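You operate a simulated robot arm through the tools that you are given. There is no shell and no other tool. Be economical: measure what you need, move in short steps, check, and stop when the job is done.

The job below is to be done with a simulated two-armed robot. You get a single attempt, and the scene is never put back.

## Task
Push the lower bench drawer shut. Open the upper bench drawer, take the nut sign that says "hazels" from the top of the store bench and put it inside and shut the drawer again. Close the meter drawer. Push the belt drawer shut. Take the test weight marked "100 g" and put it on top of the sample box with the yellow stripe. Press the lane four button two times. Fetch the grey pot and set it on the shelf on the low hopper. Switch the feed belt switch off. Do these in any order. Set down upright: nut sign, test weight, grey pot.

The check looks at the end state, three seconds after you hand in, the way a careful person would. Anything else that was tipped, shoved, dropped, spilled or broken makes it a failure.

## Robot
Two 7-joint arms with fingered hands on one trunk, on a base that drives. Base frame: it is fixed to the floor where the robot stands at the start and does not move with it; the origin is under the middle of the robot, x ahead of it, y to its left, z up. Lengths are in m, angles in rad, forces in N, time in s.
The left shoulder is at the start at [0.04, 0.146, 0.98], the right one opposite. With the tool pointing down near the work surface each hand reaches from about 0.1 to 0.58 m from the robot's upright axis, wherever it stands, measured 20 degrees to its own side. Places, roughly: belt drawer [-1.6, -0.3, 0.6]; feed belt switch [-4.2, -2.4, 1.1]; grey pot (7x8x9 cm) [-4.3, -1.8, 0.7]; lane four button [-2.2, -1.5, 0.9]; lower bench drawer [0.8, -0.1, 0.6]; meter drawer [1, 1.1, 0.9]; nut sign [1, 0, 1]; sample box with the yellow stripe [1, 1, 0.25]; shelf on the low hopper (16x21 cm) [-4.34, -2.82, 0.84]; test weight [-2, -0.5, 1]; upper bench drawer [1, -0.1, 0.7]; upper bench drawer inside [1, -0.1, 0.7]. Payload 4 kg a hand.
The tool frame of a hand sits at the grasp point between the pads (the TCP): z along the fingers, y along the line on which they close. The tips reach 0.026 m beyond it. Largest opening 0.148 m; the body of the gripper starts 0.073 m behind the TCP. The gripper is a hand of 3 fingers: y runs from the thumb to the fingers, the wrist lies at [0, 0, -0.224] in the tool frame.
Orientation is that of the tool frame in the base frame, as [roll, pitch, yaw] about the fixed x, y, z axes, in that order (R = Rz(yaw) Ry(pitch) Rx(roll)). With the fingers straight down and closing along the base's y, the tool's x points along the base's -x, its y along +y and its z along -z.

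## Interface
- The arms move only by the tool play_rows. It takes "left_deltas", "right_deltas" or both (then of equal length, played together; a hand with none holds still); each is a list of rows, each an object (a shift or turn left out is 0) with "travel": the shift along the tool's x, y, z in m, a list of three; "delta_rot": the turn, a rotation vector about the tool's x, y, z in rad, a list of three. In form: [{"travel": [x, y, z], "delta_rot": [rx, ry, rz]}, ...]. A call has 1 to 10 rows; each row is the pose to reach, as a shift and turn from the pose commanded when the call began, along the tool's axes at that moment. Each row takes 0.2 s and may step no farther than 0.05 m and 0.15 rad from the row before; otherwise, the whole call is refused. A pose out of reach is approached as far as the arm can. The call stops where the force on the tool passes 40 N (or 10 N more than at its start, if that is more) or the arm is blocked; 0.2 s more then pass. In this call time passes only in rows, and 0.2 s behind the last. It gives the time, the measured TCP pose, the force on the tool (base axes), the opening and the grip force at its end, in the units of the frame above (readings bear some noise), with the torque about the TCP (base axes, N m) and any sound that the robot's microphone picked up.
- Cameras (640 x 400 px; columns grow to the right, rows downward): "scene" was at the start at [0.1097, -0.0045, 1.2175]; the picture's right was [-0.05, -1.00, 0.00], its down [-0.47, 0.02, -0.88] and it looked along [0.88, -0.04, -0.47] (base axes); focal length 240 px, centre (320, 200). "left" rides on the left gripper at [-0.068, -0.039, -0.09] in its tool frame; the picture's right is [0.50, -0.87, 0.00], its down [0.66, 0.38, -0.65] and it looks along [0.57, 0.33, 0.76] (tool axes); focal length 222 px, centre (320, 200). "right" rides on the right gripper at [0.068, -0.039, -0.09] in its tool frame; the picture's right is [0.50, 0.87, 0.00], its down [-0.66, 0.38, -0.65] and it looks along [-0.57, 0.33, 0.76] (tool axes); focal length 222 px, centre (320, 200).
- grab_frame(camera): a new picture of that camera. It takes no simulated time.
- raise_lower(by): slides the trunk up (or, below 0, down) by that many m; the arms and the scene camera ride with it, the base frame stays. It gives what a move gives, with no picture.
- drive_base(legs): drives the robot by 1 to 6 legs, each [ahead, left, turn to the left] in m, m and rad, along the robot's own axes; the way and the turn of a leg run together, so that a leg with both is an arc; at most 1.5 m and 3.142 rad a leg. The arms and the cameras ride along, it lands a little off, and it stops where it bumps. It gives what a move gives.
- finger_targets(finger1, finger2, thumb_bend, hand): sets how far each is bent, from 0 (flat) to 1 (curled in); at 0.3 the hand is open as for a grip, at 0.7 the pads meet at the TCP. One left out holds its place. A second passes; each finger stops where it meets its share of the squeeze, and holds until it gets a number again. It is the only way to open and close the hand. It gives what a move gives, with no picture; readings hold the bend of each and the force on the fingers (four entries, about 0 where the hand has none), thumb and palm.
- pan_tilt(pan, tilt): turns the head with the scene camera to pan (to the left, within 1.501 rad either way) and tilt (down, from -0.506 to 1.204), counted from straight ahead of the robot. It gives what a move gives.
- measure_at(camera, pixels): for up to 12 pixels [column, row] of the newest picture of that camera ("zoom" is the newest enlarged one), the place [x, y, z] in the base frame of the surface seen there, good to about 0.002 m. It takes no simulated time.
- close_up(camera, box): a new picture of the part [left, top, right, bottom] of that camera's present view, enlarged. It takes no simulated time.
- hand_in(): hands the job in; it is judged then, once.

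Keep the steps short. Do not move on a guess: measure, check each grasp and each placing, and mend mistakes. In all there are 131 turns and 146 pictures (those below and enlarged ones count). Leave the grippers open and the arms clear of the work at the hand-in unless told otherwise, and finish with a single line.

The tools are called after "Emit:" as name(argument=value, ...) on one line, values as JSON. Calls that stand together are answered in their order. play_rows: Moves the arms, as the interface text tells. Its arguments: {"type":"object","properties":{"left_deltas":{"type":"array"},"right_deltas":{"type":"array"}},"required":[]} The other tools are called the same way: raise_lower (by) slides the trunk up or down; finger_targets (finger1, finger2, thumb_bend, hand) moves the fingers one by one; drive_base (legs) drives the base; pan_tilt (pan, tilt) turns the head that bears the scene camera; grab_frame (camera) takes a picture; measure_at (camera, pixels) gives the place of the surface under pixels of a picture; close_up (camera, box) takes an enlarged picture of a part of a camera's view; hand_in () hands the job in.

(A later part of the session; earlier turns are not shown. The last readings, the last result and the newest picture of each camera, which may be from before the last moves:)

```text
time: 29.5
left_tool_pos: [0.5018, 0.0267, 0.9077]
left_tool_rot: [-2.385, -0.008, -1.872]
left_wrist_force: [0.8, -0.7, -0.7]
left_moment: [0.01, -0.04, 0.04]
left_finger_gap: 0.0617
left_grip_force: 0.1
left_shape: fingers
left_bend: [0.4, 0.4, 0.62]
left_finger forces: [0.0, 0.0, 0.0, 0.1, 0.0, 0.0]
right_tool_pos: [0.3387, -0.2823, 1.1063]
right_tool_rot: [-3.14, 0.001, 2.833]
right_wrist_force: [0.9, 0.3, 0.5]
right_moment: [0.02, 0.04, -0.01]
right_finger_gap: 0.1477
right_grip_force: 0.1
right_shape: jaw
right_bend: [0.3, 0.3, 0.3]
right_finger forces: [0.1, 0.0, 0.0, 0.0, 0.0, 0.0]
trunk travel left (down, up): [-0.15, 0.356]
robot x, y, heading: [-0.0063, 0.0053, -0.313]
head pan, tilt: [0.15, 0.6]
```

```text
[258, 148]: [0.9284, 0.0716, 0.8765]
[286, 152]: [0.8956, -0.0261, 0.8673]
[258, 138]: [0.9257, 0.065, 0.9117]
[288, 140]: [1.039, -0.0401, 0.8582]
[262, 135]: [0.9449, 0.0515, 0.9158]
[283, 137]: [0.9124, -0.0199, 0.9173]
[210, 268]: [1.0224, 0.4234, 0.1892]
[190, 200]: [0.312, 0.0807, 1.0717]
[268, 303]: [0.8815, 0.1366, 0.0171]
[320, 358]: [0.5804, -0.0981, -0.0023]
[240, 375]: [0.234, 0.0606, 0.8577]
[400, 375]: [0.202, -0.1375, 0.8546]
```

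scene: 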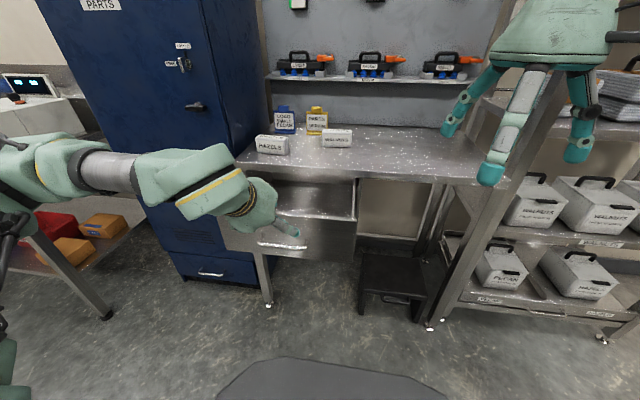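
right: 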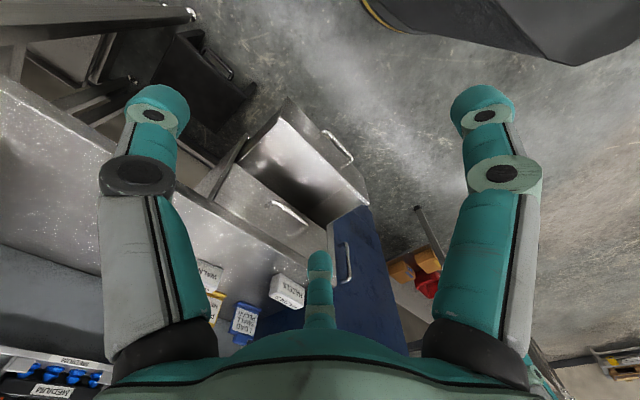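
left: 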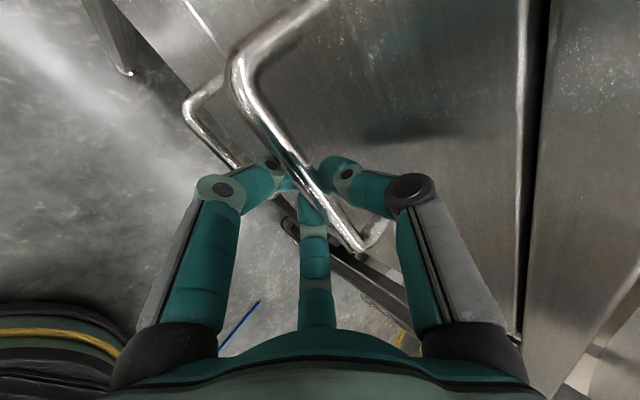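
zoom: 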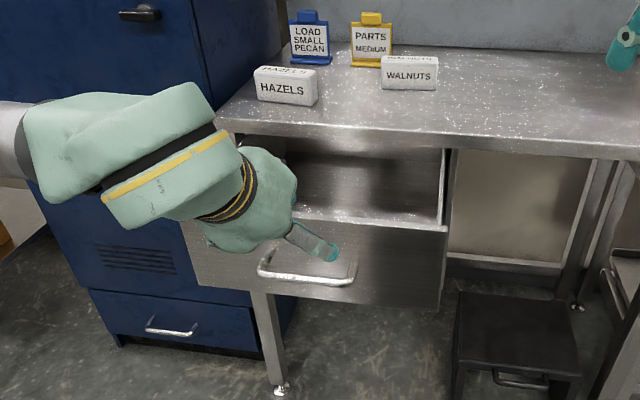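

The trunk's front is ~0.22 m ahead of the axis, so I can drive in 0.2 m. First I raise the hand and turn it straight down, then drive.

Emit:
play_rows(left_deltas=[{"travel": [0, -0.011, -0.0117], "delta_rot": [-0.126, 0, 0]}, {"travel": [0, -0.022, -0.0234], "delta_rot": [-0.252, 0, 0]}, {"travel": [0, -0.033, -0.035], "delta_rot": [-0.378, 0, 0]}, {"travel": [0, -0.044, -0.0468], "delta_rot": [-0.504, 0, 0]}, {"travel": [0, -0.055, -0.0585], "delta_rot": [-0.63, 0, 0]}, {"travel": [0, -0.066, -0.07], "delta_rot": [-0.756, 0, 0]}])

Emit:
finger_targets(hand="left", finger1=0.4, finger2=0.4, thumb_bend=0.4)

Emit:
drive_base(legs=[[0.2, 0.06, 0]])

Emit:
grab_frame(camera="left")

Emit:
grab_frame(camera="scene")

```text
time: 30.9
left_tool_pos: [0.5003, 0.0271, 1.0088]
left_tool_rot: [3.139, -0.007, -1.875]
left_wrist_force: [-0.6, 0.4, 0.6]
left_moment: [-0.02, 0.01, -0.01]
left_finger_gap: 0.0616
left_grip_force: 0.1
left_shape: fingers
left_bend: [0.4, 0.4, 0.62]
left_finger forces: [0.0, 0.0, 0.0, 0.0, 0.1, 0.0]
right_tool_pos: [0.3378, -0.2838, 1.1062]
right_tool_rot: [3.141, -0.001, 2.832]
right_wrist_force: [0.1, -0.2, 0.4]
right_moment: [0.03, -0.01, 0.0]
right_finger_gap: 0.1478
right_grip_force: 0.0
right_shape: jaw
right_bend: [0.3, 0.3, 0.3]
right_finger forces: [0.1, 0.1, 0.1, 0.0, 0.0, 0.1]
trunk travel left (down, up): [-0.15, 0.356]
robot x, y, heading: [-0.0126, 0.0036, -0.307]
head pan, tilt: [0.15, 0.6]
```

```text
time: 31.9
left_tool_pos: [0.4996, 0.0272, 1.0076]
left_tool_rot: [-3.14, -0.01, -1.874]
left_wrist_force: [-0.3, -0.4, 0.1]
left_moment: [0.01, 0.02, 0.01]
left_finger_gap: 0.0947
left_grip_force: 0.1
left_shape: fingers
left_bend: [0.4, 0.4, 0.4]
left_finger forces: [0.1, 0.1, 0.0, 0.1, 0.0, 0.1]
right_tool_pos: [0.3396, -0.2852, 1.107]
right_tool_rot: [3.14, 0.0, 2.833]
right_wrist_force: [0.4, 0.3, 0.0]
right_moment: [0.0, 0.0, 0.0]
right_finger_gap: 0.148
right_grip_force: 0.0
right_shape: jaw
right_bend: [0.3, 0.3, 0.3]
right_finger forces: [0.0, 0.0, 0.0, 0.0, 0.1, 0.0]
trunk travel left (down, up): [-0.15, 0.356]
robot x, y, heading: [-0.0067, 0.0045, -0.309]
head pan, tilt: [0.15, 0.6]
```

```text
time: 33.6
left_tool_pos: [0.714, 0.026, 1.0071]
left_tool_rot: [3.141, -0.009, -1.87]
left_wrist_force: [0.5, -0.9, -0.5]
left_moment: [0.01, 0.01, -0.02]
left_finger_gap: 0.0948
left_grip_force: 0.1
left_shape: fingers
left_bend: [0.4, 0.4, 0.4]
left_finger forces: [0.0, 0.1, 0.1, 0.1, 0.0, 0.0]
right_tool_pos: [0.553, -0.2855, 1.1069]
right_tool_rot: [3.141, -0.003, 2.836]
right_wrist_force: [0.4, -0.1, -0.8]
right_moment: [0.01, 0.0, 0.0]
right_finger_gap: 0.1482
right_grip_force: 0.0
right_shape: jaw
right_bend: [0.3, 0.3, 0.3]
right_finger forces: [0.1, 0.1, 0.0, 0.1, 0.0, 0.0]
trunk travel left (down, up): [-0.15, 0.356]
robot x, y, heading: [0.2033, 0.0024, -0.305]
head pan, tilt: [0.15, 0.6]
```

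```text
123 pictures are left
```

left: 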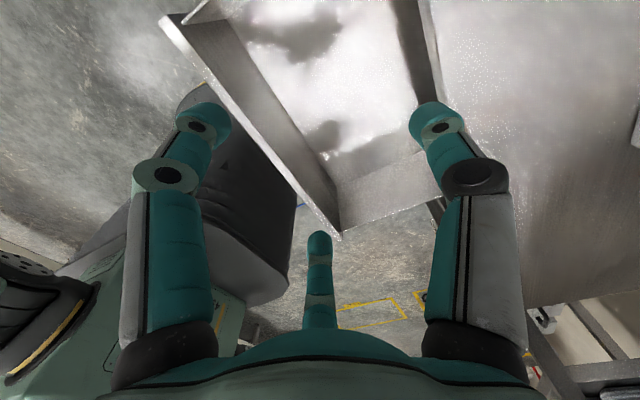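

```text
122 pictures are left
```

scene: 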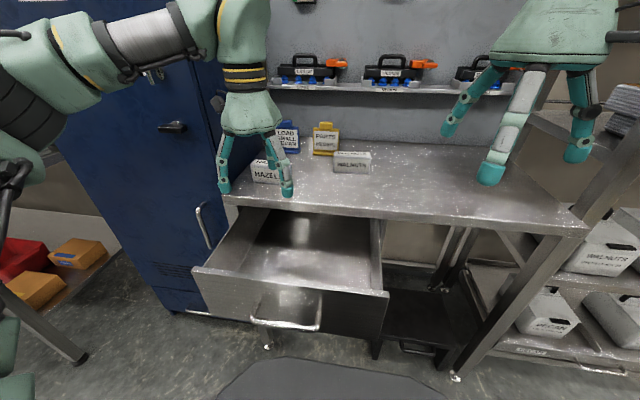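

I'll measure the drawer's inside and the sign's top.

Emit:
close_up(camera="scene", box=[210, 120, 390, 330])

Emit:
measure_at(camera="scene", pixels=[[300, 255], [260, 265], [340, 270], [300, 225], [300, 286], [205, 270], [380, 293], [254, 160], [278, 182], [254, 182], [370, 150], [370, 220]])

```text
1.90 times, centred on (300, 225) of scene
```

zoom: 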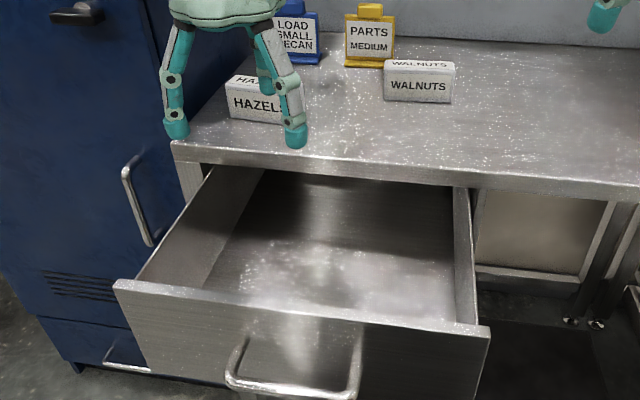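

```text
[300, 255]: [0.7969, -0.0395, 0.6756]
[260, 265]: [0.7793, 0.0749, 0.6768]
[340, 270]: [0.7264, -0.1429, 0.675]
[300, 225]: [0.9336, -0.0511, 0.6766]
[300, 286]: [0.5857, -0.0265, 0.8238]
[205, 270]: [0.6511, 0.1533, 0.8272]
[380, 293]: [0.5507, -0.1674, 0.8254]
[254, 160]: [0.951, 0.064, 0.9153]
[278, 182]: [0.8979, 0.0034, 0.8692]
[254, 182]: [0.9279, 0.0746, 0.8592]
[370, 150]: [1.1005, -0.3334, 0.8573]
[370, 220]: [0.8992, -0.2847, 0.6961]
```

Drawer floor is at z 0.676, rim 0.825. I move the left hand above the hazels sign.

Emit:
play_rows(left_deltas=[{"travel": [-0.011, -0.042, 0.008]}, {"travel": [-0.022, -0.084, 0.016]}, {"travel": [-0.033, -0.126, 0.024]}, {"travel": [-0.044, -0.168, 0.032]}, {"travel": [-0.055, -0.21, 0.04]}])

Emit:
grab_frame(camera="left")

Emit:
close_up(camera="scene", box=[210, 80, 390, 220])

```text
time: 34.8
left_tool_pos: [0.8843, 0.0155, 0.974]
left_tool_rot: [-3.139, -0.01, -1.869]
left_wrist_force: [-0.7, 0.0, 0.8]
left_moment: [-0.02, -0.01, -0.03]
left_finger_gap: 0.0949
left_grip_force: 0.0
left_shape: fingers
left_bend: [0.4, 0.4, 0.4]
left_finger forces: [0.1, 0.1, 0.1, 0.0, 0.0, 0.0]
left hand out of reach, approached as far as the arm can: row 5
right_tool_pos: [0.5516, -0.2846, 1.1077]
right_tool_rot: [3.141, 0.0, 2.836]
right_wrist_force: [0.0, -0.1, 0.8]
right_moment: [-0.06, -0.02, 0.0]
right_finger_gap: 0.1478
right_grip_force: 0.1
right_shape: jaw
right_bend: [0.3, 0.3, 0.3]
right_finger forces: [0.0, 0.1, 0.0, 0.0, 0.1, 0.0]
trunk travel left (down, up): [-0.15, 0.356]
robot x, y, heading: [0.2017, -0.0004, -0.309]
head pan, tilt: [0.15, 0.6]
```

```text
120 pictures are left
```

left: 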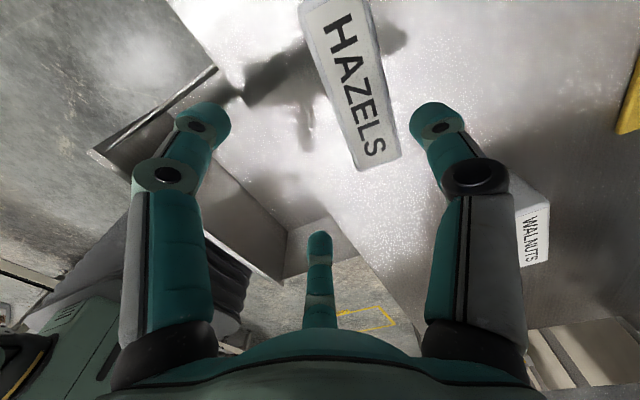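

```text
2.86 times, centred on (300, 150) of scene
```

zoom: 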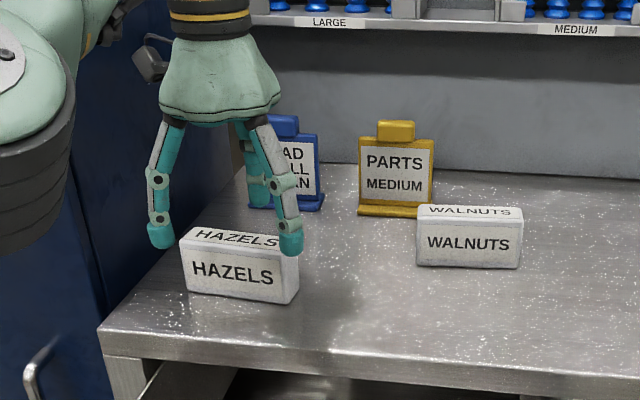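

The sign's top is visible; I measure its edges.

Emit:
measure_at(camera="left", pixels=[[358, 166], [398, 155], [304, 8], [366, 6], [332, 90], [383, 80], [352, 60], [375, 145]])

```text
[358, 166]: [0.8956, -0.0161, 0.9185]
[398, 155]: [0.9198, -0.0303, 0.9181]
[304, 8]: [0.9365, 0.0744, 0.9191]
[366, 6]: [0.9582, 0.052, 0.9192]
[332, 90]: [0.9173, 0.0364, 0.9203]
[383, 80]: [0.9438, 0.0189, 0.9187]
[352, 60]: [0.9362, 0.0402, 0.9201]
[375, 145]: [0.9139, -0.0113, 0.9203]
```

Sign centre is [0.9275, 0.020], depth ≈3 cm, yaw ≈0.4. The arm is at its limit, so I drive ahead 0.05 m (trunk still clear of the drawer handle).

Emit:
drive_base(legs=[[0.05, 0.01, 0]])

```text
time: 35.7
left_tool_pos: [0.9347, 0.0095, 0.9733]
left_tool_rot: [-3.14, -0.007, -1.87]
left_wrist_force: [0.7, 0.0, -0.2]
left_moment: [0.04, 0.07, -0.04]
left_finger_gap: 0.0947
left_grip_force: 0.1
left_shape: fingers
left_bend: [0.4, 0.4, 0.4]
left_finger forces: [0.0, 0.0, 0.0, 0.0, 0.0, 0.0]
right_tool_pos: [0.6032, -0.2906, 1.1072]
right_tool_rot: [3.142, 0.0, 2.837]
right_wrist_force: [-0.4, 0.1, 0.6]
right_moment: [0.03, 0.04, 0.01]
right_finger_gap: 0.1481
right_grip_force: 0.0
right_shape: jaw
right_bend: [0.3, 0.3, 0.3]
right_finger forces: [0.0, 0.0, 0.1, 0.0, 0.0, 0.0]
trunk travel left (down, up): [-0.15, 0.356]
robot x, y, heading: [0.2534, -0.0066, -0.309]
head pan, tilt: [0.15, 0.6]
```

I shift onto the sign's centre, turn 0.1, and descend so the pads hold its upper part.

Emit:
play_rows(left_deltas=[{"travel": [-0.008, 0.0098, 0.0], "delta_rot": [0, 0, 0.1]}, {"travel": [-0.008, 0.0098, 0.03], "delta_rot": [0, 0, 0.1]}, {"travel": [-0.008, 0.0098, 0.063], "delta_rot": [0, 0, 0.1]}])

Emit:
grab_frame(camera="left")

Emit:
close_up(camera="scene", box=[210, 80, 390, 220])

```text
time: 36.5
left_tool_pos: [0.9288, 0.0168, 0.91]
left_tool_rot: [-3.139, -0.009, -1.971]
left_wrist_force: [-0.3, 0.1, -0.2]
left_moment: [0.02, 0.02, -0.01]
left_finger_gap: 0.0947
left_grip_force: 0.0
left_shape: fingers
left_bend: [0.4, 0.4, 0.4]
left_finger forces: [0.1, 0.0, 0.1, 0.0, 0.0, 0.0]
right_tool_pos: [0.6016, -0.2913, 1.1072]
right_tool_rot: [-3.141, 0.002, 2.836]
right_wrist_force: [0.2, -0.7, -0.4]
right_moment: [-0.01, 0.0, 0.01]
right_finger_gap: 0.148
right_grip_force: 0.0
right_shape: jaw
right_bend: [0.3, 0.3, 0.3]
right_finger forces: [0.1, 0.0, 0.0, 0.0, 0.0, 0.1]
trunk travel left (down, up): [-0.15, 0.356]
robot x, y, heading: [0.2521, -0.0061, -0.305]
head pan, tilt: [0.15, 0.6]
```

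```text
118 pictures are left
```

left: 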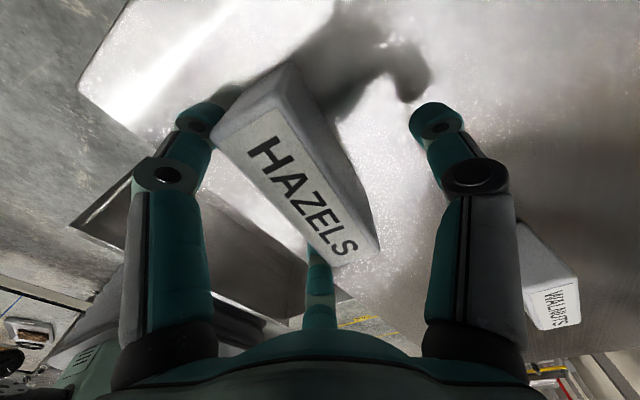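

```text
2.86 times, centred on (300, 150) of scene
```

zoom: 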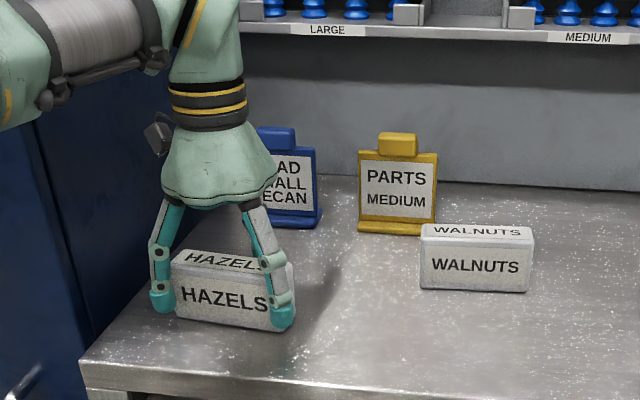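

The sign sits between thumb (behind) and the two fingers (front). I close gently in two stages.

Emit:
finger_targets(hand="left", finger1=0.7, finger2=0.7, thumb_bend=0.7)

Emit:
close_up(camera="scene", box=[210, 80, 390, 220])

```text
time: 37.5
left_tool_pos: [0.9277, 0.0174, 0.9086]
left_tool_rot: [-3.14, -0.009, -1.97]
left_wrist_force: [-0.1, -0.2, 0.0]
left_moment: [-0.01, 0.03, 0.02]
left_finger_gap: 0.0346
left_grip_force: 15.2
left_shape: fingers
left_bend: [0.61, 0.61, 0.61]
left_finger forces: [7.7, 7.8, 0.1, 0.0, 15.2, 0.1]
right_tool_pos: [0.6015, -0.2913, 1.1079]
right_tool_rot: [-3.141, -0.001, 2.835]
right_wrist_force: [0.5, 0.3, -0.6]
right_moment: [0.0, -0.01, 0.02]
right_finger_gap: 0.1479
right_grip_force: 0.0
right_shape: jaw
right_bend: [0.3, 0.3, 0.3]
right_finger forces: [0.0, 0.0, 0.0, 0.0, 0.0, 0.1]
trunk travel left (down, up): [-0.15, 0.356]
robot x, y, heading: [0.2535, -0.006, -0.305]
head pan, tilt: [0.15, 0.6]
```

```text
2.86 times, centred on (300, 150) of scene
```

zoom: 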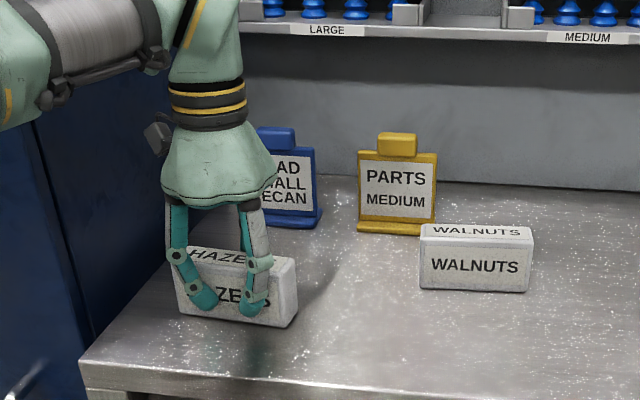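

Good grip (15 N), sign upright. I lift it 7 cm and carry it over the open drawer.

Emit:
play_rows(left_deltas=[{"travel": [0, 0, -0.035]}, {"travel": [0, 0, -0.07]}, {"travel": [0.024, 0.0342, -0.07]}, {"travel": [0.048, 0.0683, -0.07]}, {"travel": [0.0719, 0.1025, -0.07]}, {"travel": [0.0959, 0.1366, -0.07]}, {"travel": [0.1199, 0.1708, -0.07]}, {"travel": [0.1438, 0.2049, -0.07]}])

Emit:
grab_frame(camera="scene")

```text
time: 39.3
left_tool_pos: [0.6837, -0.0336, 0.9818]
left_tool_rot: [-3.141, -0.008, -1.97]
left_wrist_force: [-0.1, 0.8, -2.1]
left_moment: [0.05, 0.01, 0.02]
left_finger_gap: 0.0346
left_grip_force: 15.2
left_shape: fingers
left_bend: [0.61, 0.61, 0.61]
left_finger forces: [7.5, 7.5, 0.0, 0.1, 15.1, 0.0]
right_tool_pos: [0.6026, -0.2922, 1.1068]
right_tool_rot: [3.139, 0.0, 2.838]
right_wrist_force: [-0.3, 0.7, -0.6]
right_moment: [-0.01, 0.0, -0.01]
right_finger_gap: 0.1479
right_grip_force: 0.0
right_shape: jaw
right_bend: [0.3, 0.3, 0.3]
right_finger forces: [0.0, 0.0, 0.0, 0.1, 0.0, 0.0]
trunk travel left (down, up): [-0.15, 0.356]
robot x, y, heading: [0.2522, -0.004, -0.307]
head pan, tilt: [0.15, 0.6]
```

```text
115 pictures are left
```

scene: 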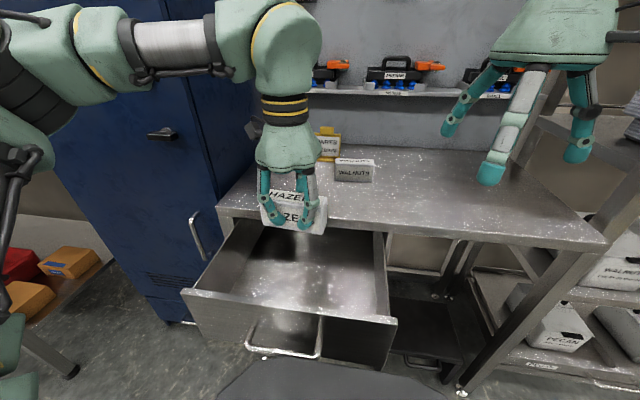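

Over the drawer centre. I lower it until just at the floor (TCP ≈0.731).

Emit:
play_rows(left_deltas=[{"travel": [0, 0, 0.045]}, {"travel": [0, 0, 0.09]}, {"travel": [0, 0, 0.135]}, {"travel": [0, 0, 0.18]}, {"travel": [0, 0, 0.215]}, {"travel": [0, 0, 0.235]}, {"travel": [0, 0, 0.246]}])

Emit:
grab_frame(camera="left")

Emit:
close_up(camera="scene", box=[170, 120, 410, 370])

```text
time: 40.9
left_tool_pos: [0.6841, -0.035, 0.735]
left_tool_rot: [-3.138, -0.009, -1.971]
left_wrist_force: [0.1, 0.0, -2.1]
left_moment: [0.02, 0.02, -0.01]
left_finger_gap: 0.0344
left_grip_force: 15.0
left_shape: fingers
left_bend: [0.61, 0.61, 0.61]
left_finger forces: [7.5, 7.4, 0.0, 0.0, 15.0, 0.0]
right_tool_pos: [0.6001, -0.2909, 1.1064]
right_tool_rot: [3.141, 0.0, 2.835]
right_wrist_force: [0.4, 0.4, -0.1]
right_moment: [0.02, 0.01, -0.02]
right_finger_gap: 0.1481
right_grip_force: 0.1
right_shape: jaw
right_bend: [0.3, 0.3, 0.3]
right_finger forces: [0.0, 0.0, 0.1, 0.0, 0.0, 0.0]
trunk travel left (down, up): [-0.15, 0.356]
robot x, y, heading: [0.2525, -0.0098, -0.304]
head pan, tilt: [0.15, 0.6]
```

```text
114 pictures are left
```

left: 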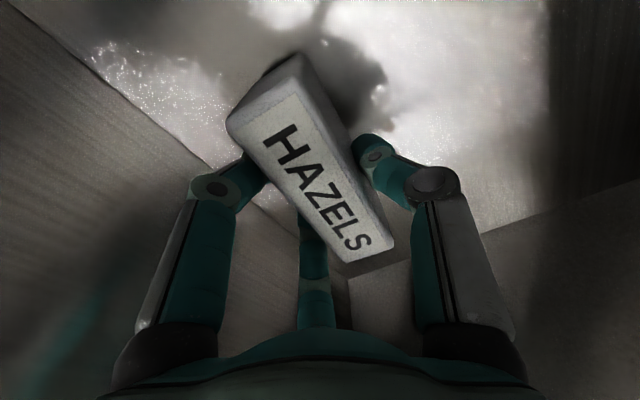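

```text
1.60 times, centred on (290, 245) of scene
```

zoom: 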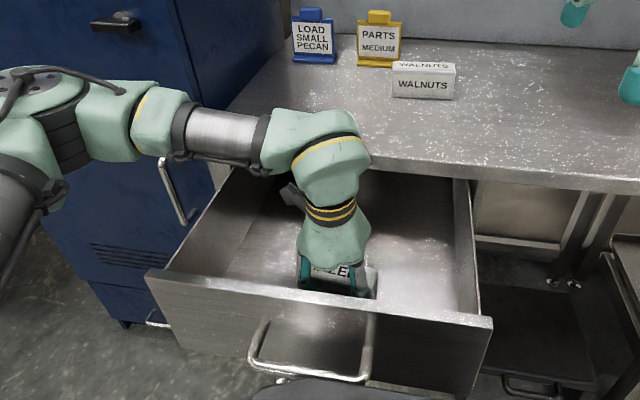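

The weight is still carried (−2.1 N), so I lower a few mm more until it rests.

Emit:
play_rows(left_deltas=[{"travel": [0, 0, 0.003]}, {"travel": [0, 0, 0.006]}, {"travel": [0, 0, 0.009]}])

```text
time: 41.7
left_tool_pos: [0.6819, -0.035, 0.7261]
left_tool_rot: [-3.139, -0.009, -1.97]
left_wrist_force: [1.9, 1.0, 5.1]
left_moment: [-0.02, -0.1, -0.01]
left_finger_gap: 0.0345
left_grip_force: 15.9
left_shape: fingers
left_bend: [0.61, 0.61, 0.61]
left_finger forces: [7.8, 7.7, 0.1, 0.0, 16.2, 0.0]
right_tool_pos: [0.602, -0.2903, 1.1074]
right_tool_rot: [-3.14, -0.001, 2.838]
right_wrist_force: [-0.9, -1.2, -0.1]
right_moment: [-0.02, -0.01, -0.02]
right_finger_gap: 0.148
right_grip_force: 0.0
right_shape: jaw
right_bend: [0.3, 0.3, 0.3]
right_finger forces: [0.1, 0.0, 0.1, 0.0, 0.1, 0.0]
trunk travel left (down, up): [-0.15, 0.356]
robot x, y, heading: [0.2498, -0.0046, -0.307]
head pan, tilt: [0.15, 0.6]
```

It rests on the floor (+5 N). I release and lift straight up.

Emit:
finger_targets(hand="left", finger1=0.45, finger2=0.45, thumb_bend=0.45)

Emit:
play_rows(left_deltas=[{"travel": [0, 0, -0.03]}, {"travel": [0, 0, -0.07]}, {"travel": [0, 0, -0.11]}, {"travel": [0, 0, -0.15]}, {"travel": [0, 0, -0.19]}, {"travel": [0, 0, -0.23]}])

Emit:
close_up(camera="scene", box=[170, 120, 410, 370])

```text
time: 42.7
left_tool_pos: [0.6822, -0.0354, 0.7256]
left_tool_rot: [-3.139, -0.009, -1.969]
left_wrist_force: [0.7, -0.1, 0.7]
left_moment: [0.0, 0.0, 0.0]
left_finger_gap: 0.0782
left_grip_force: 0.0
left_shape: fingers
left_bend: [0.45, 0.45, 0.45]
left_finger forces: [0.0, 0.1, 0.0, 0.0, 0.1, 0.0]
right_tool_pos: [0.6021, -0.2922, 1.1062]
right_tool_rot: [-3.141, -0.001, 2.835]
right_wrist_force: [0.9, 0.4, 0.1]
right_moment: [0.02, -0.02, 0.01]
right_finger_gap: 0.1477
right_grip_force: 0.2
right_shape: jaw
right_bend: [0.3, 0.3, 0.3]
right_finger forces: [0.1, 0.1, 0.0, 0.0, 0.1, 0.0]
trunk travel left (down, up): [-0.15, 0.356]
robot x, y, heading: [0.2526, -0.0032, -0.302]
head pan, tilt: [0.15, 0.6]
```

```text
time: 44.1
left_tool_pos: [0.6814, -0.0344, 0.9578]
left_tool_rot: [-3.14, -0.009, -1.971]
left_wrist_force: [-0.1, -0.1, 0.2]
left_moment: [-0.02, -0.01, 0.01]
left_finger_gap: 0.0785
left_grip_force: 0.0
left_shape: fingers
left_bend: [0.45, 0.45, 0.45]
left_finger forces: [0.0, 0.1, 0.0, 0.1, 0.0, 0.1]
right_tool_pos: [0.6023, -0.29, 1.1083]
right_tool_rot: [3.139, 0.0, 2.837]
right_wrist_force: [0.0, -0.6, -1.3]
right_moment: [0.02, 0.02, 0.01]
right_finger_gap: 0.1477
right_grip_force: 0.0
right_shape: jaw
right_bend: [0.3, 0.3, 0.3]
right_finger forces: [0.0, 0.0, 0.0, 0.0, 0.0, 0.0]
trunk travel left (down, up): [-0.15, 0.356]
robot x, y, heading: [0.2495, -0.0051, -0.305]
head pan, tilt: [0.15, 0.6]
```

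```text
1.60 times, centred on (290, 245) of scene
```

zoom: 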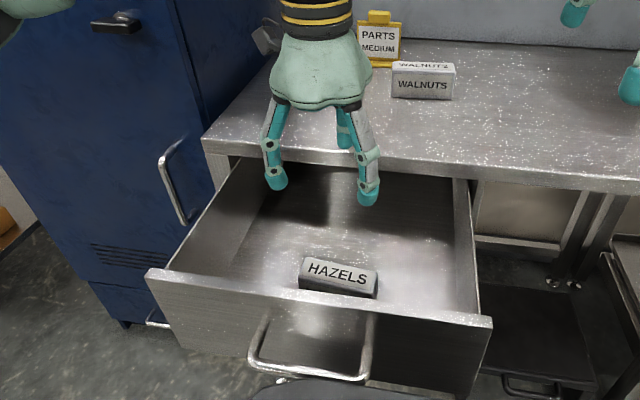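

The sign stands upright in the drawer. I back off, close the left hand, and pitch it 45° in front of the drawer face, right of the handle, for a gentle push.

Emit:
drive_base(legs=[[-0.25, -0.07, 0]])

Emit:
finger_targets(hand="left", finger1=0.7, finger2=0.7, thumb_bend=0.7)

Emit:
play_rows(left_deltas=[{"travel": [0.006, -0.012, 0.01], "delta_rot": [0.12, 0, -0.015]}, {"travel": [0.012, -0.024, 0.02], "delta_rot": [0.24, 0, -0.03]}, {"travel": [0.018, -0.036, 0.04], "delta_rot": [0.36, 0, -0.045]}, {"travel": [0.024, -0.048, 0.07], "delta_rot": [0.48, 0, -0.06]}, {"travel": [0.03, -0.06, 0.105], "delta_rot": [0.6, 0, -0.075]}, {"travel": [0.036, -0.072, 0.14], "delta_rot": [0.72, 0, -0.09]}, {"travel": [0.042, -0.084, 0.177], "delta_rot": [0.75, 0, -0.09]}, {"travel": [0.0487, -0.0947, 0.213], "delta_rot": [0.75, 0, -0.09]}])

Emit:
close_up(camera="scene", box=[200, 120, 400, 280])

```text
time: 46.0
left_tool_pos: [0.4236, -0.0276, 0.9578]
left_tool_rot: [-3.141, -0.008, -1.972]
left_wrist_force: [-0.9, -0.4, -0.4]
left_moment: [0.0, -0.01, 0.0]
left_finger_gap: 0.0781
left_grip_force: 0.0
left_shape: fingers
left_bend: [0.45, 0.45, 0.45]
left_finger forces: [0.0, 0.0, 0.1, 0.0, 0.0, 0.1]
right_tool_pos: [0.3424, -0.2822, 1.106]
right_tool_rot: [-3.141, 0.0, 2.835]
right_wrist_force: [-0.7, -0.1, -0.7]
right_moment: [0.0, -0.03, 0.0]
right_finger_gap: 0.1477
right_grip_force: 0.1
right_shape: jaw
right_bend: [0.3, 0.3, 0.3]
right_finger forces: [0.0, 0.0, 0.0, 0.0, 0.1, 0.0]
trunk travel left (down, up): [-0.15, 0.356]
robot x, y, heading: [-0.0061, 0.0008, -0.306]
head pan, tilt: [0.15, 0.6]
```

```text
time: 47.0
left_tool_pos: [0.4244, -0.0267, 0.9557]
left_tool_rot: [-3.14, -0.009, -1.973]
left_wrist_force: [0.2, 0.1, 0.1]
left_moment: [0.03, 0.04, 0.04]
left_finger_gap: 0.0002
left_grip_force: 0.0
left_shape: fingers
left_bend: [0.69, 0.69, 0.7]
left_finger forces: [0.1, 0.1, 0.0, 0.0, 0.0, 0.0]
right_tool_pos: [0.3433, -0.2836, 1.1059]
right_tool_rot: [3.141, 0.0, 2.834]
right_wrist_force: [0.4, -0.6, -0.4]
right_moment: [0.0, -0.04, -0.01]
right_finger_gap: 0.1479
right_grip_force: 0.0
right_shape: jaw
right_bend: [0.3, 0.3, 0.3]
right_finger forces: [0.0, 0.0, 0.1, 0.0, 0.0, 0.1]
trunk travel left (down, up): [-0.15, 0.356]
robot x, y, heading: [-0.0066, 0.0027, -0.305]
head pan, tilt: [0.15, 0.6]
```

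```text
time: 48.8
left_tool_pos: [0.4922, -0.1122, 0.7442]
left_tool_rot: [-2.392, -0.042, -1.889]
left_wrist_force: [0.5, -0.1, -0.6]
left_moment: [-0.02, 0.02, 0.01]
left_finger_gap: 0.0004
left_grip_force: 0.1
left_shape: fingers
left_bend: [0.69, 0.69, 0.7]
left_finger forces: [0.0, 0.1, 0.1, 0.0, 0.0, 0.0]
right_tool_pos: [0.3442, -0.2845, 1.1064]
right_tool_rot: [3.139, -0.001, 2.835]
right_wrist_force: [-0.4, -0.7, -0.5]
right_moment: [-0.01, 0.0, 0.01]
right_finger_gap: 0.1477
right_grip_force: 0.0
right_shape: jaw
right_bend: [0.3, 0.3, 0.3]
right_finger forces: [0.0, 0.0, 0.0, 0.0, 0.1, 0.0]
trunk travel left (down, up): [-0.15, 0.356]
robot x, y, heading: [-0.0032, 0.0022, -0.304]
head pan, tilt: [0.15, 0.6]
```

```text
2.50 times, centred on (300, 200) of scene
```

zoom: 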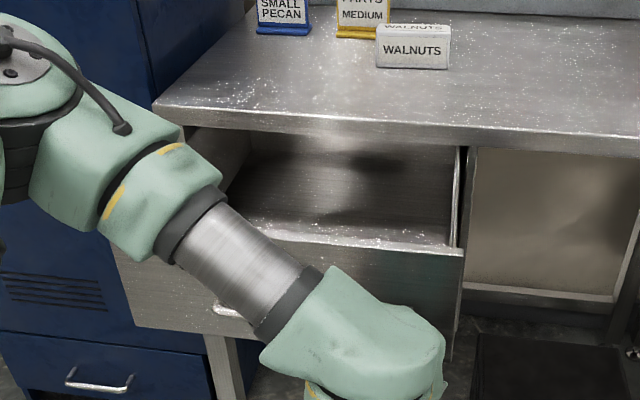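

In position (face ~5 cm ahead of the tips). I push slowly, 2 cm per row.

Emit:
play_rows(left_deltas=[{"travel": [0, -0.0146, 0.0136]}, {"travel": [0, -0.0256, 0.0239]}, {"travel": [0, -0.0366, 0.0341]}, {"travel": [0, -0.0497, 0.0464]}, {"travel": [0, -0.0636, 0.0593]}, {"travel": [0, -0.0775, 0.0723]}, {"travel": [0, -0.0914, 0.0853]}, {"travel": [0, -0.1053, 0.0982]}, {"travel": [0, -0.1192, 0.1112]}, {"travel": [0, -0.1331, 0.1241]}])

Emit:
play_rows(left_deltas=[{"travel": [0, -0.0139, 0.013]}, {"travel": [0, -0.0278, 0.0259]}, {"travel": [0, -0.0402, 0.0375]}, {"travel": [0, -0.0512, 0.0477]}, {"travel": [0, -0.0585, 0.0546]}])

Emit:
close_up(camera="scene", box=[200, 120, 400, 280])

```text
time: 51.0
left_tool_pos: [0.6663, -0.1667, 0.743]
left_tool_rot: [-2.392, -0.04, -1.893]
left_wrist_force: [-0.1, -0.8, -0.1]
left_moment: [0.02, 0.03, 0.02]
left_finger_gap: 0.0002
left_grip_force: 0.1
left_shape: fingers
left_bend: [0.69, 0.69, 0.7]
left_finger forces: [0.0, 0.0, 0.0, 0.1, 0.1, 0.0]
right_tool_pos: [0.3432, -0.2827, 1.1057]
right_tool_rot: [3.14, -0.002, 2.833]
right_wrist_force: [-0.6, 0.4, 0.0]
right_moment: [0.0, 0.0, 0.0]
right_finger_gap: 0.1478
right_grip_force: 0.1
right_shape: jaw
right_bend: [0.3, 0.3, 0.3]
right_finger forces: [0.0, 0.0, 0.1, 0.0, 0.0, 0.1]
trunk travel left (down, up): [-0.15, 0.356]
robot x, y, heading: [-0.0025, -0.0007, -0.31]
head pan, tilt: [0.15, 0.6]
```

```text
time: 52.2
left_tool_pos: [0.7389, -0.1927, 0.7436]
left_tool_rot: [-2.395, -0.043, -1.889]
left_wrist_force: [-1.8, 0.4, -1.5]
left_moment: [0.03, 0.05, -0.01]
left_finger_gap: 0.0001
left_grip_force: 1.4
left_shape: fingers
left_bend: [0.69, 0.69, 0.7]
left_finger forces: [0.1, 0.0, 0.0, 0.0, 3.3, 0.0]
right_tool_pos: [0.343, -0.2838, 1.1054]
right_tool_rot: [3.139, 0.001, 2.834]
right_wrist_force: [-1.0, 0.2, -0.2]
right_moment: [-0.02, -0.03, -0.01]
right_finger_gap: 0.148
right_grip_force: 0.1
right_shape: jaw
right_bend: [0.3, 0.3, 0.3]
right_finger forces: [0.1, 0.0, 0.0, 0.0, 0.0, 0.1]
trunk travel left (down, up): [-0.15, 0.356]
robot x, y, heading: [-0.0076, 0.0018, -0.308]
head pan, tilt: [0.15, 0.6]
```

```text
2.50 times, centred on (300, 200) of scene
```

zoom: 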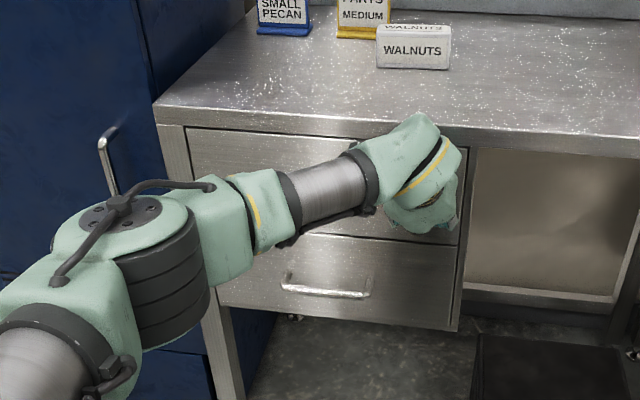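

It appears closed; I check the upper front's depth against the lower (0.785) at several points.

Emit:
measure_at(camera="zoom", pixels=[[205, 150], [240, 150], [320, 150], [300, 240], [240, 270], [420, 280]])

```text
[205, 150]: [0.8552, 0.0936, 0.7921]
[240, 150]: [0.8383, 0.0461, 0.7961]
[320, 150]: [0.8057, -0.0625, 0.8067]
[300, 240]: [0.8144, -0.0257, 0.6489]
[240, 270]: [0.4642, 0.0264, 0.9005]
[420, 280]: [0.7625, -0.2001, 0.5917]
```

Both bench drawers are shut. I withdraw the hand along its axis, back the base away and look toward the meter table.

Emit:
play_rows(left_deltas=[{"travel": [0, 0.0, -0.04]}, {"travel": [0, 0.0, -0.08]}, {"travel": [0, 0.0, -0.12]}, {"travel": [0, 0.0, -0.16]}, {"travel": [0, 0.0, -0.2]}, {"travel": [0, 0.0, -0.24]}, {"travel": [0, 0.0, -0.28]}])

Emit:
drive_base(legs=[[-0.1, 0, 0], [0, 0, 0.31], [0, 0.6, 0]])

Emit:
pan_tilt(pan=0.35, tilt=0.5)

Emit:
grab_frame(camera="scene")

```text
time: 53.8
left_tool_pos: [0.5595, -0.1271, 0.9502]
left_tool_rot: [-2.391, -0.041, -1.888]
left_wrist_force: [0.5, 0.1, 0.7]
left_moment: [-0.02, 0.01, -0.01]
left_finger_gap: 0.0
left_grip_force: 0.0
left_shape: fingers
left_bend: [0.69, 0.69, 0.7]
left_finger forces: [0.0, 0.0, 0.0, 0.0, 0.1, 0.1]
right_tool_pos: [0.3422, -0.2825, 1.1068]
right_tool_rot: [3.14, 0.001, 2.833]
right_wrist_force: [-0.9, -0.3, 0.0]
right_moment: [0.02, 0.02, -0.04]
right_finger_gap: 0.1481
right_grip_force: 0.0
right_shape: jaw
right_bend: [0.3, 0.3, 0.3]
right_finger forces: [0.0, 0.1, 0.1, 0.0, 0.0, 0.0]
trunk travel left (down, up): [-0.15, 0.356]
robot x, y, heading: [-0.0091, 0.0026, -0.305]
head pan, tilt: [0.15, 0.6]
```

```text
time: 58.9
left_tool_pos: [0.4819, 0.684, 0.9497]
left_tool_rot: [-2.391, -0.041, -1.589]
left_wrist_force: [-0.3, 0.5, 0.1]
left_moment: [0.01, 0.0, -0.04]
left_finger_gap: 0.0
left_grip_force: 0.0
left_shape: fingers
left_bend: [0.69, 0.69, 0.7]
left_finger forces: [0.0, 0.0, 0.1, 0.0, 0.0, 0.1]
right_tool_pos: [0.32, 0.4703, 1.1053]
right_tool_rot: [3.14, 0.001, 3.137]
right_wrist_force: [0.2, 0.1, -0.4]
right_moment: [-0.01, 0.02, 0.01]
right_finger_gap: 0.1481
right_grip_force: 0.0
right_shape: jaw
right_bend: [0.3, 0.3, 0.3]
right_finger forces: [0.0, 0.0, 0.1, 0.0, 0.0, 0.1]
trunk travel left (down, up): [-0.15, 0.356]
robot x, y, heading: [-0.1002, 0.6384, -0.004]
head pan, tilt: [0.15, 0.6]
```

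```text
time: 59.6
left_tool_pos: [0.4804, 0.6826, 0.9497]
left_tool_rot: [-2.391, -0.04, -1.588]
left_wrist_force: [-0.4, -0.5, 0.1]
left_moment: [0.02, -0.02, -0.03]
left_finger_gap: 0.0
left_grip_force: 0.0
left_shape: fingers
left_bend: [0.69, 0.69, 0.7]
left_finger forces: [0.0, 0.1, 0.0, 0.0, 0.0, 0.1]
right_tool_pos: [0.3196, 0.4681, 1.1057]
right_tool_rot: [3.14, -0.001, 3.137]
right_wrist_force: [0.3, -1.2, 0.3]
right_moment: [0.02, 0.04, 0.02]
right_finger_gap: 0.1477
right_grip_force: 0.0
right_shape: jaw
right_bend: [0.3, 0.3, 0.3]
right_finger forces: [0.0, 0.0, 0.1, 0.0, 0.1, 0.1]
trunk travel left (down, up): [-0.15, 0.356]
robot x, y, heading: [-0.1029, 0.6373, -0.006]
head pan, tilt: [0.351, 0.499]
```

```text
109 pictures are left
```

scene: 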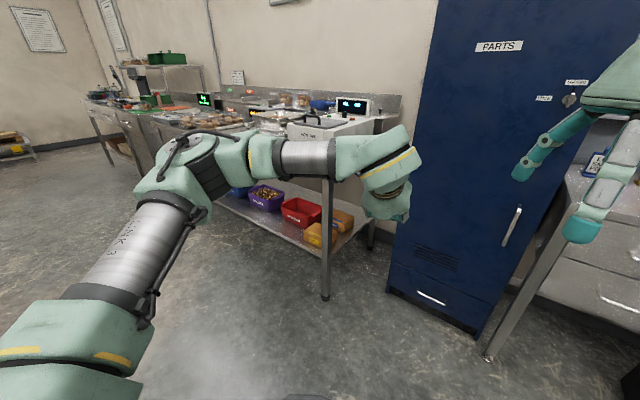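

The arm partly blocks the meter. I enlarge what's visible.

Emit:
close_up(camera="scene", box=[220, 80, 420, 260])

Emit:
measure_at(camera="scene", pixels=[[302, 212], [343, 218], [314, 232], [328, 180], [322, 296], [300, 124], [265, 196]])

```text
2.22 times, centred on (320, 170) of scene
```

zoom: 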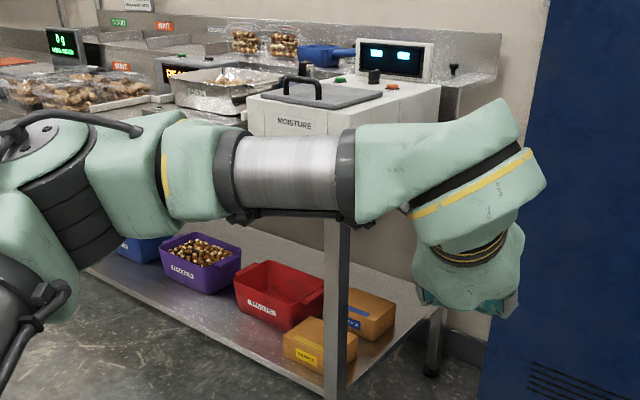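

```text
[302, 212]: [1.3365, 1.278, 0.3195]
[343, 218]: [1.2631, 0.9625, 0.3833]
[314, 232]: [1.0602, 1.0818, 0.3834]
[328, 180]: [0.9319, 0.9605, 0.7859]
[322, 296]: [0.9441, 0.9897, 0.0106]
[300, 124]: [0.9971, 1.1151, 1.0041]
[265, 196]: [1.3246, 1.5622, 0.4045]
```

The moisture meter is at about [1.0, 1.1]. I drive left 0.6 m so the left arm no longer blocks it.

Emit:
drive_base(legs=[[0, 0.65, 0]])

Emit:
pan_tilt(pan=-0.25, tilt=0.45)

Emit:
grab_frame(camera="scene")

```text
time: 63.3
left_tool_pos: [0.4852, 1.3419, 0.9495]
left_tool_rot: [-2.39, -0.041, -1.591]
left_wrist_force: [1.1, 0.5, 0.3]
left_moment: [-0.01, 0.03, 0.05]
left_finger_gap: 0.0002
left_grip_force: 0.0
left_shape: fingers
left_bend: [0.69, 0.69, 0.7]
left_finger forces: [0.0, 0.0, 0.1, 0.0, 0.0, 0.0]
right_tool_pos: [0.3231, 1.1276, 1.1066]
right_tool_rot: [3.141, 0.001, 3.133]
right_wrist_force: [-0.5, -0.2, -0.4]
right_moment: [0.0, 0.01, 0.0]
right_finger_gap: 0.148
right_grip_force: 0.0
right_shape: jaw
right_bend: [0.3, 0.3, 0.3]
right_finger forces: [0.1, 0.1, 0.0, 0.0, 0.0, 0.0]
trunk travel left (down, up): [-0.15, 0.356]
robot x, y, heading: [-0.0955, 1.2978, -0.007]
head pan, tilt: [0.351, 0.499]
```

```text
time: 64.3
left_tool_pos: [0.4847, 1.3415, 0.9479]
left_tool_rot: [-2.39, -0.041, -1.593]
left_wrist_force: [-0.3, 0.7, -0.1]
left_moment: [0.02, 0.03, 0.0]
left_finger_gap: 0.0
left_grip_force: 0.1
left_shape: fingers
left_bend: [0.69, 0.69, 0.7]
left_finger forces: [0.0, 0.0, 0.0, 0.0, 0.1, 0.0]
right_tool_pos: [0.325, 1.1277, 1.1068]
right_tool_rot: [3.14, 0.0, 3.133]
right_wrist_force: [-0.3, 0.5, -1.0]
right_moment: [0.0, 0.02, -0.02]
right_finger_gap: 0.1478
right_grip_force: 0.0
right_shape: jaw
right_bend: [0.3, 0.3, 0.3]
right_finger forces: [0.0, 0.0, 0.0, 0.1, 0.0, 0.1]
trunk travel left (down, up): [-0.15, 0.356]
robot x, y, heading: [-0.0914, 1.3007, -0.009]
head pan, tilt: [-0.25, 0.45]
```

```text
107 pictures are left
```

scene: 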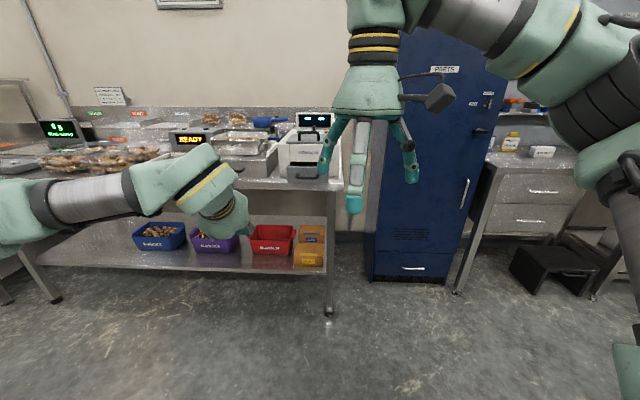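

Now the meter is visible at about (300,160). I enlarge it and measure.

Emit:
close_up(camera="scene", box=[240, 100, 350, 280])

Emit:
measure_at(camera="scene", pixels=[[285, 178], [322, 180], [302, 175], [302, 182], [290, 150], [315, 150], [312, 232], [308, 255], [298, 250], [270, 245], [245, 183], [330, 195]])

```text
2.22 times, centred on (295, 190) of scene
```

zoom: 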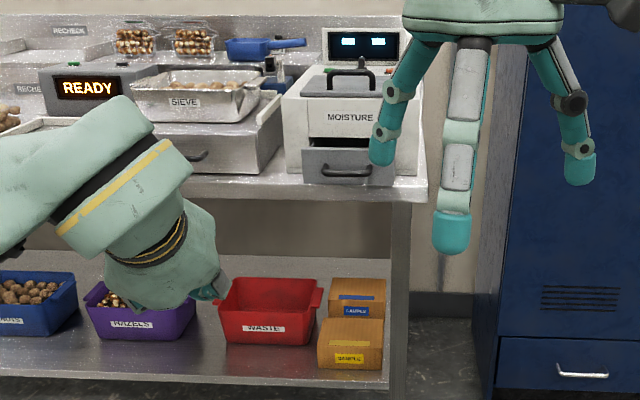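

```text
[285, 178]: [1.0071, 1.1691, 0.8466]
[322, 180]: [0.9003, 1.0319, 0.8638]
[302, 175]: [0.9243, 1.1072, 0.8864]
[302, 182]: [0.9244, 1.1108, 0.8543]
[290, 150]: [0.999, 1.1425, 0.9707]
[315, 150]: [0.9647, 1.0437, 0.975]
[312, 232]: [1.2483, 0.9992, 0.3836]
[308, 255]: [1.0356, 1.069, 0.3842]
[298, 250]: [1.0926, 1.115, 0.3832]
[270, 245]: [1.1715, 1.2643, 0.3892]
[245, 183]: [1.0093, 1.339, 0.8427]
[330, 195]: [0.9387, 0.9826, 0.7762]
```

I measure the meter drawer front, handle and body.

Emit:
measure_at(camera="zoom", pixels=[[306, 155], [386, 168], [312, 180], [360, 182], [326, 172], [346, 176], [368, 174], [300, 130], [365, 130], [293, 165], [340, 143], [406, 165]])

```text
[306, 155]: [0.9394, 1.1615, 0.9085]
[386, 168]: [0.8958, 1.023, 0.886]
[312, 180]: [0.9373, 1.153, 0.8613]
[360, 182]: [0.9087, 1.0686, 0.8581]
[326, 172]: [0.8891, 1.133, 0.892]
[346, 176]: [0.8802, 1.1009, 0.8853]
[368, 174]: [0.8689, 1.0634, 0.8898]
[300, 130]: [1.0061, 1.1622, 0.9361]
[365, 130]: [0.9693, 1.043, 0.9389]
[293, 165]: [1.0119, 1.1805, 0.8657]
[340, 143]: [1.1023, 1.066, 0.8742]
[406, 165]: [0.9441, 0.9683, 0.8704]
```

The drawer is out 6 cm (face u 0.540 vs body 0.604 along −0.31 rad). I'll face it squarely and bring the left hand to the handle, which overhangs the table edge.

Emit:
drive_base(legs=[[0, 0, -0.301], [0.3, -0.04, 0]])

Emit:
pan_tilt(pan=0.1, tilt=0.55)

Emit:
grab_frame(camera="scene")

```text
time: 67.3
left_tool_pos: [0.7468, 1.0418, 0.9489]
left_tool_rot: [-2.393, -0.039, -1.89]
left_wrist_force: [0.4, 0.4, -0.3]
left_moment: [0.04, 0.01, -0.02]
left_finger_gap: 0.0
left_grip_force: 0.0
left_shape: fingers
left_bend: [0.69, 0.69, 0.7]
left_finger forces: [0.0, 0.0, 0.1, 0.1, 0.1, 0.0]
right_tool_pos: [0.529, 0.8828, 1.1075]
right_tool_rot: [3.139, 0.0, 2.834]
right_wrist_force: [-0.2, 0.5, -0.1]
right_moment: [0.07, -0.01, -0.03]
right_finger_gap: 0.1475
right_grip_force: 0.1
right_shape: jaw
right_bend: [0.3, 0.3, 0.3]
right_finger forces: [0.0, 0.0, 0.1, 0.1, 0.0, 0.0]
trunk travel left (down, up): [-0.15, 0.356]
robot x, y, heading: [0.1821, 1.169, -0.309]
head pan, tilt: [-0.25, 0.45]
```

```text
time: 68.2
left_tool_pos: [0.7463, 1.0396, 0.9493]
left_tool_rot: [-2.392, -0.039, -1.891]
left_wrist_force: [0.5, 0.1, 0.7]
left_moment: [-0.03, 0.03, 0.0]
left_finger_gap: 0.0
left_grip_force: 0.0
left_shape: fingers
left_bend: [0.69, 0.69, 0.7]
left_finger forces: [0.0, 0.0, 0.0, 0.1, 0.0, 0.0]
right_tool_pos: [0.5293, 0.8833, 1.1069]
right_tool_rot: [3.14, -0.001, 2.834]
right_wrist_force: [-0.5, 0.4, -0.1]
right_moment: [-0.03, -0.01, 0.01]
right_finger_gap: 0.1475
right_grip_force: 0.0
right_shape: jaw
right_bend: [0.3, 0.3, 0.3]
right_finger forces: [0.0, 0.1, 0.1, 0.0, 0.0, 0.0]
trunk travel left (down, up): [-0.15, 0.356]
robot x, y, heading: [0.1779, 1.1643, -0.303]
head pan, tilt: [0.099, 0.55]
```

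```text
105 pictures are left
```

scene: 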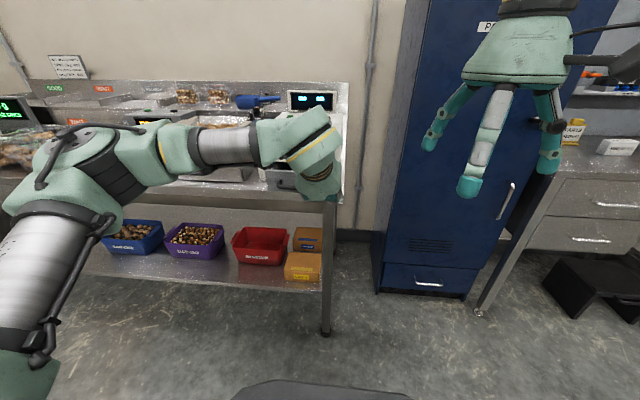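

I bring the fingertips right in front of the handle bar's middle (z≈0.885).

Emit:
play_rows(left_deltas=[{"travel": [-0.033, -0.0063, 0.0245]}, {"travel": [-0.066, -0.0126, 0.049]}, {"travel": [-0.099, -0.0188, 0.0736]}])

Emit:
grab_frame(camera="left")

Emit:
close_up(camera="scene", box=[200, 80, 400, 220])

```text
time: 69.0
left_tool_pos: [0.8403, 1.1135, 0.9028]
left_tool_rot: [-2.393, -0.041, -1.891]
left_wrist_force: [0.3, 0.5, 0.4]
left_moment: [-0.03, 0.0, -0.02]
left_finger_gap: 0.0002
left_grip_force: 0.2
left_shape: fingers
left_bend: [0.69, 0.69, 0.7]
left_finger forces: [0.0, 0.1, 0.0, 0.0, 0.0, 0.0]
right_tool_pos: [0.529, 0.8838, 1.1064]
right_tool_rot: [3.141, -0.001, 2.836]
right_wrist_force: [0.4, 0.1, 0.3]
right_moment: [-0.01, 0.02, 0.0]
right_finger_gap: 0.148
right_grip_force: 0.1
right_shape: jaw
right_bend: [0.3, 0.3, 0.3]
right_finger forces: [0.0, 0.1, 0.1, 0.0, 0.0, 0.1]
trunk travel left (down, up): [-0.15, 0.356]
robot x, y, heading: [0.1812, 1.1693, -0.306]
head pan, tilt: [0.099, 0.55]
```

```text
104 pictures are left
```

left: 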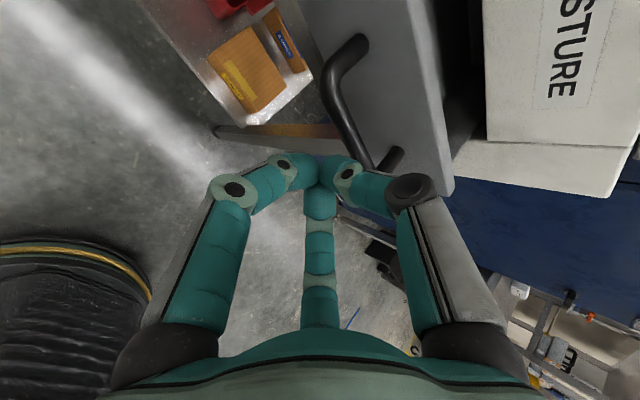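

```text
2.86 times, centred on (300, 150) of scene
```

zoom: 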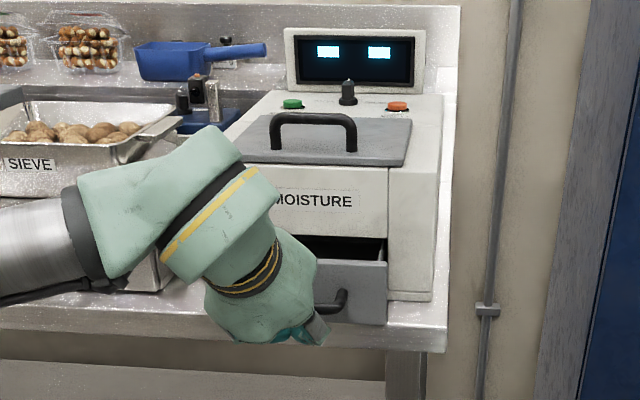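

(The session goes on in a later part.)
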